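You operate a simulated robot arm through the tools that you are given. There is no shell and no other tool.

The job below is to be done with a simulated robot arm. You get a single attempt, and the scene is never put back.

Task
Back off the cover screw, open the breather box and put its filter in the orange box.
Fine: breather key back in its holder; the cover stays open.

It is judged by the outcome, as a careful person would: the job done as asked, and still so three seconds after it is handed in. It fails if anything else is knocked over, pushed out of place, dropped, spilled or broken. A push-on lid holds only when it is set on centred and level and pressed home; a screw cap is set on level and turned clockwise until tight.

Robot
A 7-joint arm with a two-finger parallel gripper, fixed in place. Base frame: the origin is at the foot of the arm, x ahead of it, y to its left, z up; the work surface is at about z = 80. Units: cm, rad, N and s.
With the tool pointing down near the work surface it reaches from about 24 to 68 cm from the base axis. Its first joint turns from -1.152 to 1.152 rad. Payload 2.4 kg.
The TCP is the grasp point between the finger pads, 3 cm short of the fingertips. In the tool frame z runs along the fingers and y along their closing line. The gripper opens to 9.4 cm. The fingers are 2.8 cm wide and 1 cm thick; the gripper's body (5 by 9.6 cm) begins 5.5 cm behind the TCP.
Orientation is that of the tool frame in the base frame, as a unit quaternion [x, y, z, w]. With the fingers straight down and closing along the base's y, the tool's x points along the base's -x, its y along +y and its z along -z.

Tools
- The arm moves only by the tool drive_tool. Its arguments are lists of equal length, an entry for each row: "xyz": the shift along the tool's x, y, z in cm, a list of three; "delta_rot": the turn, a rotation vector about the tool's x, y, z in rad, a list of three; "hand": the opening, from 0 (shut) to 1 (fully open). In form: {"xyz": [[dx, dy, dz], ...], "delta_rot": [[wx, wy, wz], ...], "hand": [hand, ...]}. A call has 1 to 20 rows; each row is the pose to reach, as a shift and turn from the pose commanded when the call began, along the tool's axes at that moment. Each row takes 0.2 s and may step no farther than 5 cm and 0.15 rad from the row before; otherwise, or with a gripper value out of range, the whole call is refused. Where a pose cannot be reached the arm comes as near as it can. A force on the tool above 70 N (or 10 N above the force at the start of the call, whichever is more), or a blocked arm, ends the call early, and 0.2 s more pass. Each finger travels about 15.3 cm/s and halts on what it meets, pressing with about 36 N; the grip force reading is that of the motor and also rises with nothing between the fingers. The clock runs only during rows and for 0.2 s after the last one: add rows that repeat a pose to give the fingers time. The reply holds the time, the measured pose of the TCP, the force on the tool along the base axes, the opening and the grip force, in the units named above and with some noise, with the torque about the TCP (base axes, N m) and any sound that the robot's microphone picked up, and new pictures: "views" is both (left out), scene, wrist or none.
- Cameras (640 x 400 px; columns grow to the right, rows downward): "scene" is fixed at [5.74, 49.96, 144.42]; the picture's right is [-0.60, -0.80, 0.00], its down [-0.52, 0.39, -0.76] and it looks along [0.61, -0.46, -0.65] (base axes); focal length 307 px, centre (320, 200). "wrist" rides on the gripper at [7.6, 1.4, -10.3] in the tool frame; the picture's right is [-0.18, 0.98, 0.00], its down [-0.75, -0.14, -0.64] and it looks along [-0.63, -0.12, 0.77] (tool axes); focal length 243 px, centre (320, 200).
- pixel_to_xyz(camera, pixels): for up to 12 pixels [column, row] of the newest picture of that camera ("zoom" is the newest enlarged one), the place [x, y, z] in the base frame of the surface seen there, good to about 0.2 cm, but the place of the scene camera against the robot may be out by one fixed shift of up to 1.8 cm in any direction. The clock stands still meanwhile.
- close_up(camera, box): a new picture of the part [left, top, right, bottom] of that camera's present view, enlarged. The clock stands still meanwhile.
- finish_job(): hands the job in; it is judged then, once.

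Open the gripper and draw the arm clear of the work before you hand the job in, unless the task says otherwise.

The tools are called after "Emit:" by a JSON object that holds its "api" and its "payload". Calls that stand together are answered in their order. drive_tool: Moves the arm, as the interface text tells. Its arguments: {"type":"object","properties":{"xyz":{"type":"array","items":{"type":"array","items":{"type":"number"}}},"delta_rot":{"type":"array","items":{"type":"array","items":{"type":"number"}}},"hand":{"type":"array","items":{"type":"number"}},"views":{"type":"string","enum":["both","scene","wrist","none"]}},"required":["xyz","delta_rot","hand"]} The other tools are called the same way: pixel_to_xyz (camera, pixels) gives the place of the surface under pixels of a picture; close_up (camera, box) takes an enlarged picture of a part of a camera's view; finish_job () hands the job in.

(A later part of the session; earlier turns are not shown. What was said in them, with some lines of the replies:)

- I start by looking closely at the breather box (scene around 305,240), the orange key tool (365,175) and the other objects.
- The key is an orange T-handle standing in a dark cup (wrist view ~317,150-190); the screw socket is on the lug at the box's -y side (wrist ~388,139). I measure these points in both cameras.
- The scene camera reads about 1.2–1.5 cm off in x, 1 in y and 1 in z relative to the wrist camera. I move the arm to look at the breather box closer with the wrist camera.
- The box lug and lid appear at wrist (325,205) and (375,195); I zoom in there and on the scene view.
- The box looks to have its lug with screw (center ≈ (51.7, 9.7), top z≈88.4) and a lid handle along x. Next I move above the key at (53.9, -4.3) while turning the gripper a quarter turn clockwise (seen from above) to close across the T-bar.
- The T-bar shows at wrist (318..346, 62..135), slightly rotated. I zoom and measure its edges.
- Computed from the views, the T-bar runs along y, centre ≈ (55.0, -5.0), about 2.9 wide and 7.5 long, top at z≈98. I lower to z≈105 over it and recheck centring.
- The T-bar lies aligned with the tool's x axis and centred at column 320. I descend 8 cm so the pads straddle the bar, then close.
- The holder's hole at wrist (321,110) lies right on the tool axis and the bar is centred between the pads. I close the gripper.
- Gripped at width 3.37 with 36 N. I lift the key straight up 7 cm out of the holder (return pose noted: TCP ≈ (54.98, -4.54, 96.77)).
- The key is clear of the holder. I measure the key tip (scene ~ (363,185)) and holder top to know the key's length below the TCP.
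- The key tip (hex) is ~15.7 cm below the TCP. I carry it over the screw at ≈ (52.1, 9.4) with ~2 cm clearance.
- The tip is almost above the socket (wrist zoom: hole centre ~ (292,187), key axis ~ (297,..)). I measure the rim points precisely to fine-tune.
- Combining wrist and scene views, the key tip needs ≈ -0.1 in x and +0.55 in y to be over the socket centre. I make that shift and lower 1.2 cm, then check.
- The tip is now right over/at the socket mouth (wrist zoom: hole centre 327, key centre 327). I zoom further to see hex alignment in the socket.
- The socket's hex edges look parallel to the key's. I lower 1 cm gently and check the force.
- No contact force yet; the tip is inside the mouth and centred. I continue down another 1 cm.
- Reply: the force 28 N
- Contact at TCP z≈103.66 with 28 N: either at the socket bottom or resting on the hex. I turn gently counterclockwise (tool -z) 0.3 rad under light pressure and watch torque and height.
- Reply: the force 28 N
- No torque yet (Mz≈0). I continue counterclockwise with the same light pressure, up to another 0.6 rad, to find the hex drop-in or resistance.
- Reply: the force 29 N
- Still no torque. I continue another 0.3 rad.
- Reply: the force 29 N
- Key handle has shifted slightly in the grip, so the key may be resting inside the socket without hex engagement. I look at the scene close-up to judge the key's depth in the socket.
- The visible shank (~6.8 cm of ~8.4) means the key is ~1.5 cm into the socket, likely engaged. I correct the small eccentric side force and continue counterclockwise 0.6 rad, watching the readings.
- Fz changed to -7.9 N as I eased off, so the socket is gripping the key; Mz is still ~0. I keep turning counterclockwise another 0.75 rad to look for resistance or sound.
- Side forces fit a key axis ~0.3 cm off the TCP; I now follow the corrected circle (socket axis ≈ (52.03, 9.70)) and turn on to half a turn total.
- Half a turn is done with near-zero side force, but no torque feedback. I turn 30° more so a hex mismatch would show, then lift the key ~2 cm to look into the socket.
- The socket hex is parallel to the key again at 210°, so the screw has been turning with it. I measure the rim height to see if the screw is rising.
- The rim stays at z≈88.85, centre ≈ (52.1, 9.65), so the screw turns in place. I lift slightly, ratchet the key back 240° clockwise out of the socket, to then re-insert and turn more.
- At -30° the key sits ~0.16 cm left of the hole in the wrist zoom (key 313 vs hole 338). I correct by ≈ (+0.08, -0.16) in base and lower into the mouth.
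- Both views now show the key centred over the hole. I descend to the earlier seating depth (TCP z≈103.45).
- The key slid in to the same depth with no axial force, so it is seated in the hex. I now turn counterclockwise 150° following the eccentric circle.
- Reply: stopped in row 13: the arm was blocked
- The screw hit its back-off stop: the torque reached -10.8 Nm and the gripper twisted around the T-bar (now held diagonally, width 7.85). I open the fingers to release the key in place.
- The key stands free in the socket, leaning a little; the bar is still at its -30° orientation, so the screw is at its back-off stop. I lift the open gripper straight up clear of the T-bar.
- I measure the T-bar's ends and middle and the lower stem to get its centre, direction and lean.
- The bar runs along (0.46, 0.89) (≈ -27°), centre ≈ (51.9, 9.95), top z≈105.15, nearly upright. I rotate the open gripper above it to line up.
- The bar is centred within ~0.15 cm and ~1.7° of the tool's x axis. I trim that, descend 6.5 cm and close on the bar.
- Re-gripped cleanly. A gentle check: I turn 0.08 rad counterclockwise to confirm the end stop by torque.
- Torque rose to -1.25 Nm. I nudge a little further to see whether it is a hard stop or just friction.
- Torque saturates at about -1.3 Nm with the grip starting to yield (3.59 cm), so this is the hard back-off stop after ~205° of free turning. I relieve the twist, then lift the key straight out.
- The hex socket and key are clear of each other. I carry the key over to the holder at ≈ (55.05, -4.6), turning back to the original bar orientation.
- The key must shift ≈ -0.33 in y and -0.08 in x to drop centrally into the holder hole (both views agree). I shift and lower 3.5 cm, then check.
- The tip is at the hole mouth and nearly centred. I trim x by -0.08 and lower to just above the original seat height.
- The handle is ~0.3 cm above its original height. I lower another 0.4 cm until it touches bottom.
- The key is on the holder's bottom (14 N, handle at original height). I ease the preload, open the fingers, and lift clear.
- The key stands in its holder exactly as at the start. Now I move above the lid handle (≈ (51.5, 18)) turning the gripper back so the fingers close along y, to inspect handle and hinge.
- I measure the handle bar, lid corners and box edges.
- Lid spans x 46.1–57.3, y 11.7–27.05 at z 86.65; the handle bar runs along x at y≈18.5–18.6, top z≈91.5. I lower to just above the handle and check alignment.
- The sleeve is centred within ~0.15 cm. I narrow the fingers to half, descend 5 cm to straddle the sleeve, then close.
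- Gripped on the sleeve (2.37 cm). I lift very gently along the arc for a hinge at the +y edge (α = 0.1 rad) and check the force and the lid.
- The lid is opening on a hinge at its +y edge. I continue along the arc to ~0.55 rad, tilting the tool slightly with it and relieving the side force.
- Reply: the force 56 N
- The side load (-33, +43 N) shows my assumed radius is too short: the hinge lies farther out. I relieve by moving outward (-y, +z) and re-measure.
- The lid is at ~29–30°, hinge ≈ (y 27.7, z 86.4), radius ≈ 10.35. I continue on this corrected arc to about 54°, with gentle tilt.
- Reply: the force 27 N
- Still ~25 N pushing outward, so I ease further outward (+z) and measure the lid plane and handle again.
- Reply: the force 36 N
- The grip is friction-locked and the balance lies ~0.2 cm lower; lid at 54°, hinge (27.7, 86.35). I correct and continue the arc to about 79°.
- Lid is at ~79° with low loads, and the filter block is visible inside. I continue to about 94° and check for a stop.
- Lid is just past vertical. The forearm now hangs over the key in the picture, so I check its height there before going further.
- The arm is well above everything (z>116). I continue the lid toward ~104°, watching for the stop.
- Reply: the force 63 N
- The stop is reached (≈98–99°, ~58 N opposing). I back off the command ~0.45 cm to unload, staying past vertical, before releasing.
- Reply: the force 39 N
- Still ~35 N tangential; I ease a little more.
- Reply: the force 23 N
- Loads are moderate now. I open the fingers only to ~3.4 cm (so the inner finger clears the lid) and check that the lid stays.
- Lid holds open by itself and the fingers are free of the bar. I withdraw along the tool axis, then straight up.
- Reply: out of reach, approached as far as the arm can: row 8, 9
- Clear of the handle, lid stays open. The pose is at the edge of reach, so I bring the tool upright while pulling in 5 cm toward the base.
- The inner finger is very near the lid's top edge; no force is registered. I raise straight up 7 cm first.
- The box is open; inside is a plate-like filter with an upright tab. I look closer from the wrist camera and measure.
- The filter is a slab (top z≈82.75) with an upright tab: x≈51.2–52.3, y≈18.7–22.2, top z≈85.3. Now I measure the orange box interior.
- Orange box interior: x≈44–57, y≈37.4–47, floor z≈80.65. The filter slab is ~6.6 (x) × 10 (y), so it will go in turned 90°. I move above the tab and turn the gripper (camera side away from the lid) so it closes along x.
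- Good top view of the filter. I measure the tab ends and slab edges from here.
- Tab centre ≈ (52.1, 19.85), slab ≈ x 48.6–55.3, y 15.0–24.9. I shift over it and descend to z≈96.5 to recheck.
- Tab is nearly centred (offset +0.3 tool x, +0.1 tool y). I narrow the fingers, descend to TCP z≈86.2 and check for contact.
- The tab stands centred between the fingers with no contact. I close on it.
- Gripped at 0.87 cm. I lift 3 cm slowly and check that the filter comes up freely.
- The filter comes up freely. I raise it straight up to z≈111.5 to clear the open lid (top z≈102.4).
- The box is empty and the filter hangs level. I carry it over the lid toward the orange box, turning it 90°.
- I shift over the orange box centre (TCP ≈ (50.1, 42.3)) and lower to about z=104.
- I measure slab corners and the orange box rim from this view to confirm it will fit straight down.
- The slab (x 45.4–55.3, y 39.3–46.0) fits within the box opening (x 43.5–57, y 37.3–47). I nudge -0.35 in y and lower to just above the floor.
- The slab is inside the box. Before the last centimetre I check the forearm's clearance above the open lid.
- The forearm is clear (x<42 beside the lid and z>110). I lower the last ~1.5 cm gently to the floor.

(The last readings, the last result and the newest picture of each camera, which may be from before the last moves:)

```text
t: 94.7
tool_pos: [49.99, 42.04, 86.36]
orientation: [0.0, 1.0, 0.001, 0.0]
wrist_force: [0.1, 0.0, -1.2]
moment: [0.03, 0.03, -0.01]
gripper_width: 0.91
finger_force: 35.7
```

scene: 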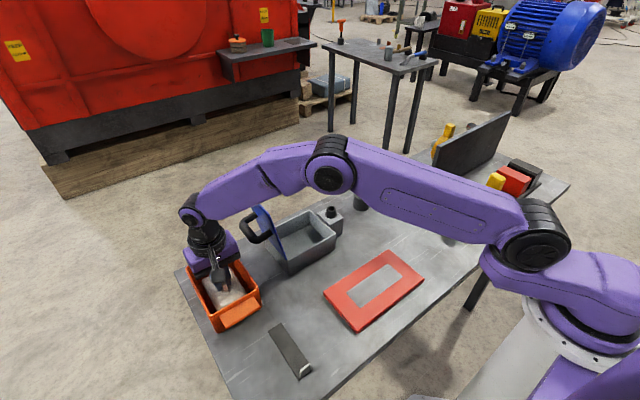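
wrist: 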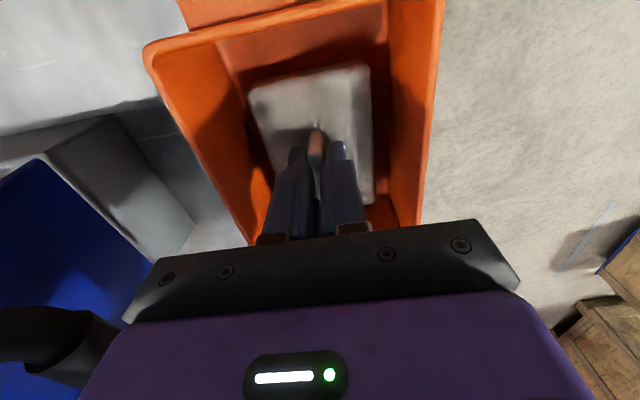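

No contact yet at z≈86.36; I continue down in small steps.

Emit:
{"api": "drive_tool", "payload": {"xyz": [[0, 0, 0.15], [0, 0, 0.3], [0, 0, 0.45], [0, 0, 0.45]], "delta_rot": [[0, 0, 0], [0, 0, 0], [0, 0, 0], [0, 0, 0]], "hand": [0, 0, 0, 0], "views": "wrist"}}

```text
t: 95.7
tool_pos: [50.01, 41.95, 85.91]
orientation: [0.0, 1.0, 0.001, 0.0]
wrist_force: [-0.9, -0.9, 1.8]
moment: [-0.08, -0.14, -0.06]
gripper_width: 0.89
finger_force: 35.6
```

wrist: 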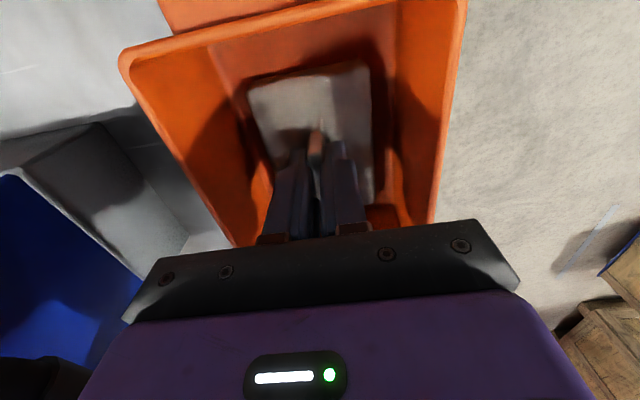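

Contact is starting (Fz +1.8, small moments). I lower 0.1 cm more, then open the fingers moderately.

Emit:
{"api": "drive_tool", "payload": {"xyz": [[0, 0, 0.1], [0, 0, 0.1], [0, 0, 0.1], [0, 0, 0.1], [0, 0, 0.1]], "delta_rot": [[0, 0, 0], [0, 0, 0], [0, 0, 0], [0, 0, 0], [0, 0, 0]], "hand": [0, 0.15, 0.3, 0.35, 0.35]}}

Emit:
{"api": "close_up", "payload": {"camera": "wrist", "box": [220, 40, 420, 240]}}

```text
t: 96.9
tool_pos: [50.05, 41.97, 85.77]
orientation: [0.0, 1.0, 0.001, 0.0]
wrist_force: [0.4, -0.1, 0.0]
moment: [-0.02, 0.0, 0.0]
gripper_width: 3.26
finger_force: 0.1
```

scene: 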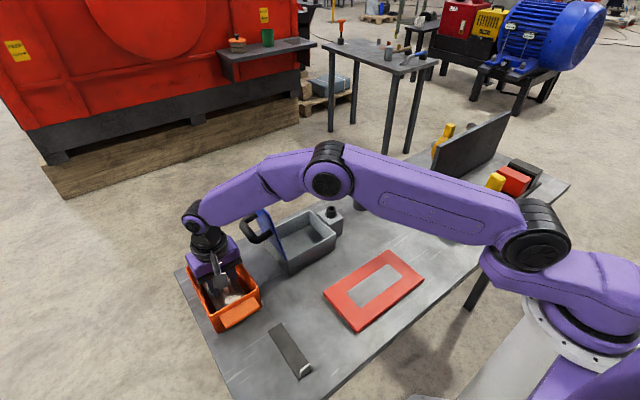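
wrist: 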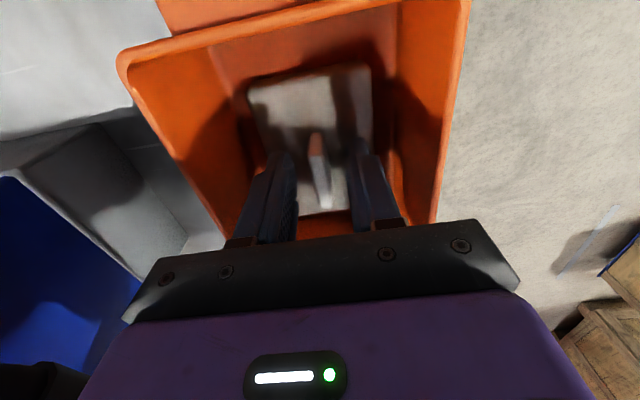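

```text
2.00 times, centred on (320, 140) of wrist
```

zoom: 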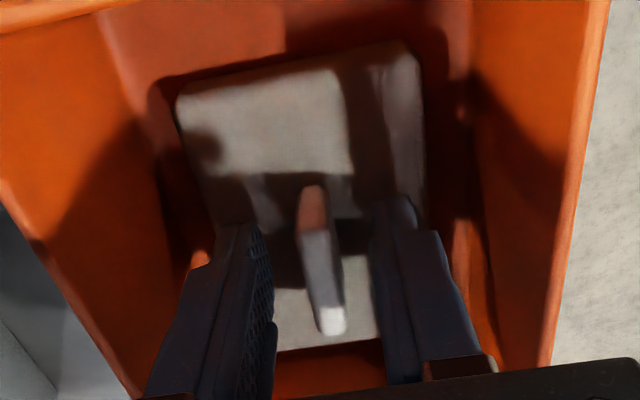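

The filter rests flat in the orange box. I rise straight up out of the box, pulling in slightly once clear.

Emit:
{"api": "drive_tool", "payload": {"xyz": [[0, 0, -1], [0, 0, -3], [0, 0, -6], [0, 0, -9], [0, 0, -12], [1, 0, -15], [2.5, 0, -18], [4.5, 0, -21], [6.5, 0, -24], [6.5, 0, -24]], "delta_rot": [[0, 0, 0], [0, 0, 0], [0, 0, 0], [0, 0, 0], [0, 0, 0], [0, 0, 0], [0, 0, 0], [0, 0, 0], [0, 0, 0], [0, 0, 0]], "hand": [0.35, 0.35, 0.35, 0.35, 0.35, 0.35, 0.35, 0.35, 0.35, 0.35]}}

Emit:
{"api": "close_up", "payload": {"camera": "scene", "box": [165, 185, 345, 335]}}

```text
t: 99.1
tool_pos: [43.53, 41.81, 109.75]
orientation: [0.0, 1.0, 0.001, 0.0]
wrist_force: [-0.5, -0.7, 0.4]
moment: [-0.01, 0.0, -0.03]
gripper_width: 3.29
finger_force: 0.0
```

scene: 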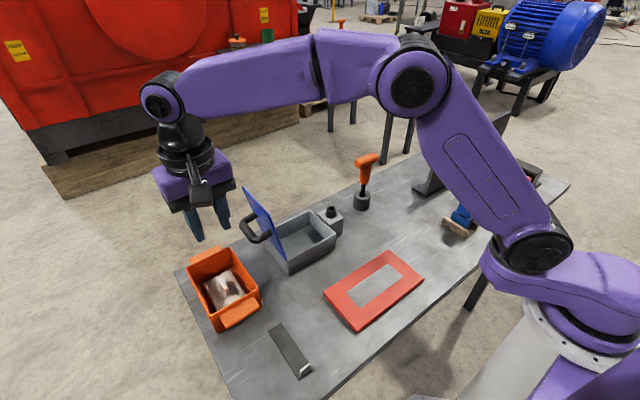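
wrist: 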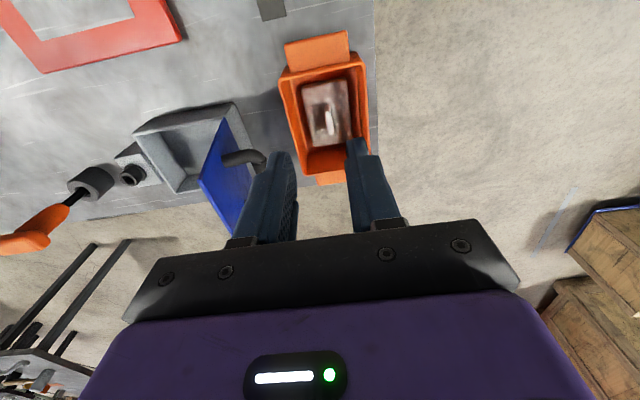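

```text
2.67 times, centred on (255, 260) of scene
```

zoom: 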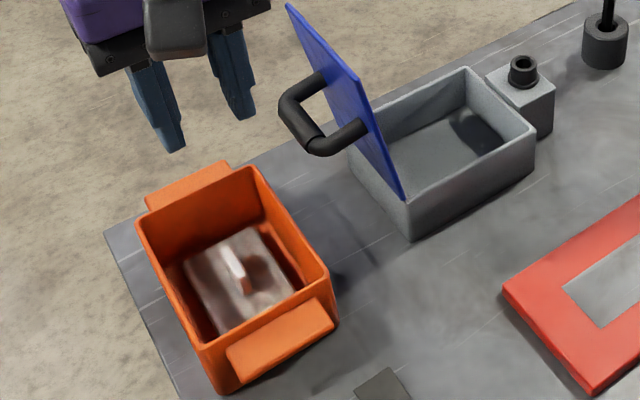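

The filter lies flat in the orange box and the lid stays open. I retreat: up and inward, then over to the starting area.

Emit:
{"api": "drive_tool", "payload": {"xyz": [[2, 0, -3], [4, -0.5, -6], [6, -2, -9], [7, -5, -11], [7, -9, -11], [7, -13.5, -11], [7, -18, -11], [7, -22.5, -11], [7, -27, -11], [7, -31.5, -11], [7, -36, -11], [7, -40, -11], [7, -42.5, -11], [7, -42.5, -11]], "delta_rot": [[0, 0, 0], [0, 0, 0], [0, 0, 0], [0, 0, 0], [0, 0, 0], [0, 0, 0], [0, 0, 0], [0, 0, 0], [0, 0, 0], [0, 0, 0], [0, 0, 0], [0, 0, 0], [0, 0, 0], [0, 0, 0]], "hand": [0.35, 0.4, 0.5, 0.7, 1, 1, 1, 1, 1, 1, 1, 1, 1, 1]}}

Emit:
{"api": "close_up", "payload": {"camera": "scene", "box": [165, 145, 405, 345]}}

Emit:
{"api": "close_up", "payload": {"camera": "scene", "box": [400, 100, 560, 240]}}

```text
t: 102.1
tool_pos: [36.52, -0.75, 120.6]
orientation: [0.0, 1.0, 0.001, 0.0]
wrist_force: [0.7, 0.7, -0.3]
moment: [-0.01, 0.02, -0.01]
gripper_width: 9.39
finger_force: 0.1
```

scene: 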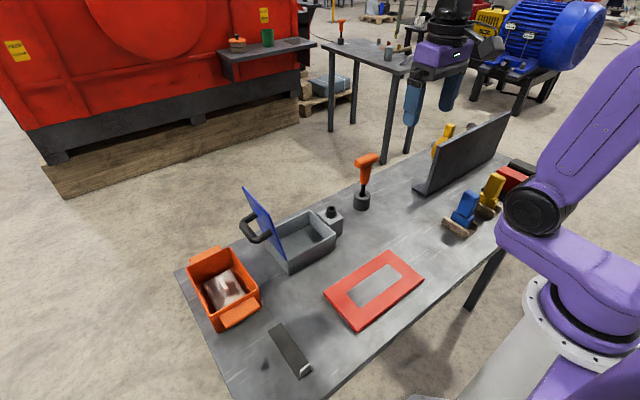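
wrist: 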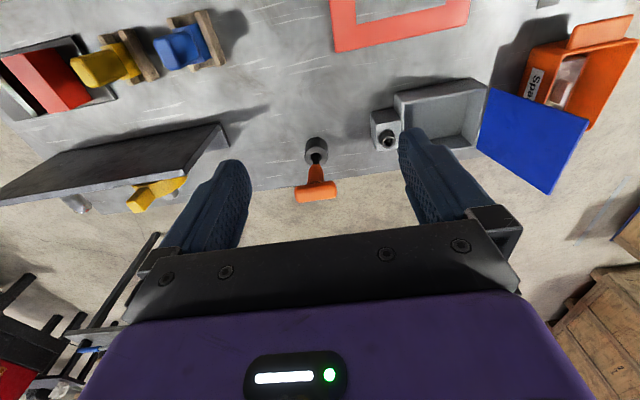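

```text
2.00 times, centred on (285, 245) of scene
```

zoom: 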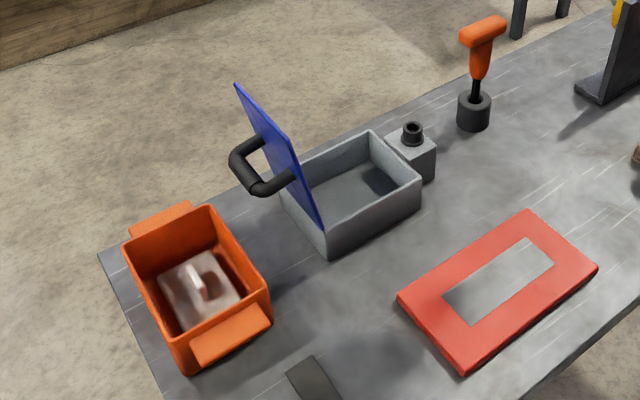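

```text
2.86 times, centred on (480, 170) of scene
```

zoom: 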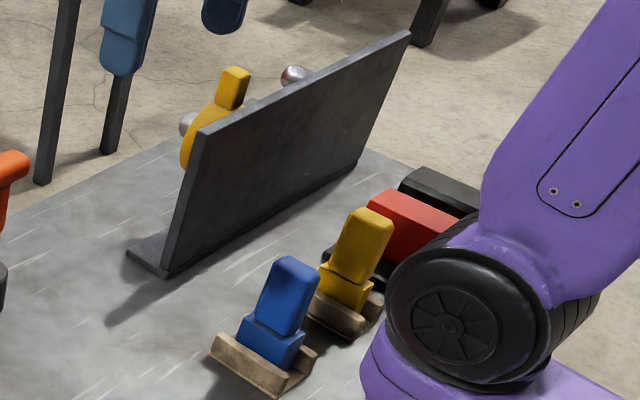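

The filter is flat in the orange box, the cover stands open, the key is back in its holder, and nothing else has moved. The gripper is open and clear at the start position, so I hand the job in.

Emit:
{"api": "finish_job", "payload": {}}

```text
The job is handed in.
```

The cover screw is backed off, the breather box is open, and its filter is lying flat in the orange box. I've handed the job in but have no verdict back yet.

- **Screw:** it turned freely for roughly 205° counterclockwise, then hit a hard stop. On a second pass I ran into that stop and torque rose to about 10.8 N·m, twisting the gripper around the key before I released it. I saw no damage, and the cover opened normally afterwards.
- **Cover:** it is hinged at the end away from the screw. I swung it slightly past vertical to its stop, at roughly 98°, and it stayed open on its own.
- **Filter:** I lifted it out by its tab and set it in the orange box turned 90°, because it would not have fitted flat the other way.
- **Key:** it is back in its holder, seated at its original height and direction.

In the final pictures everything else looked to be where it started. The gripper is open, and the arm is back at its starting position, clear of the work.
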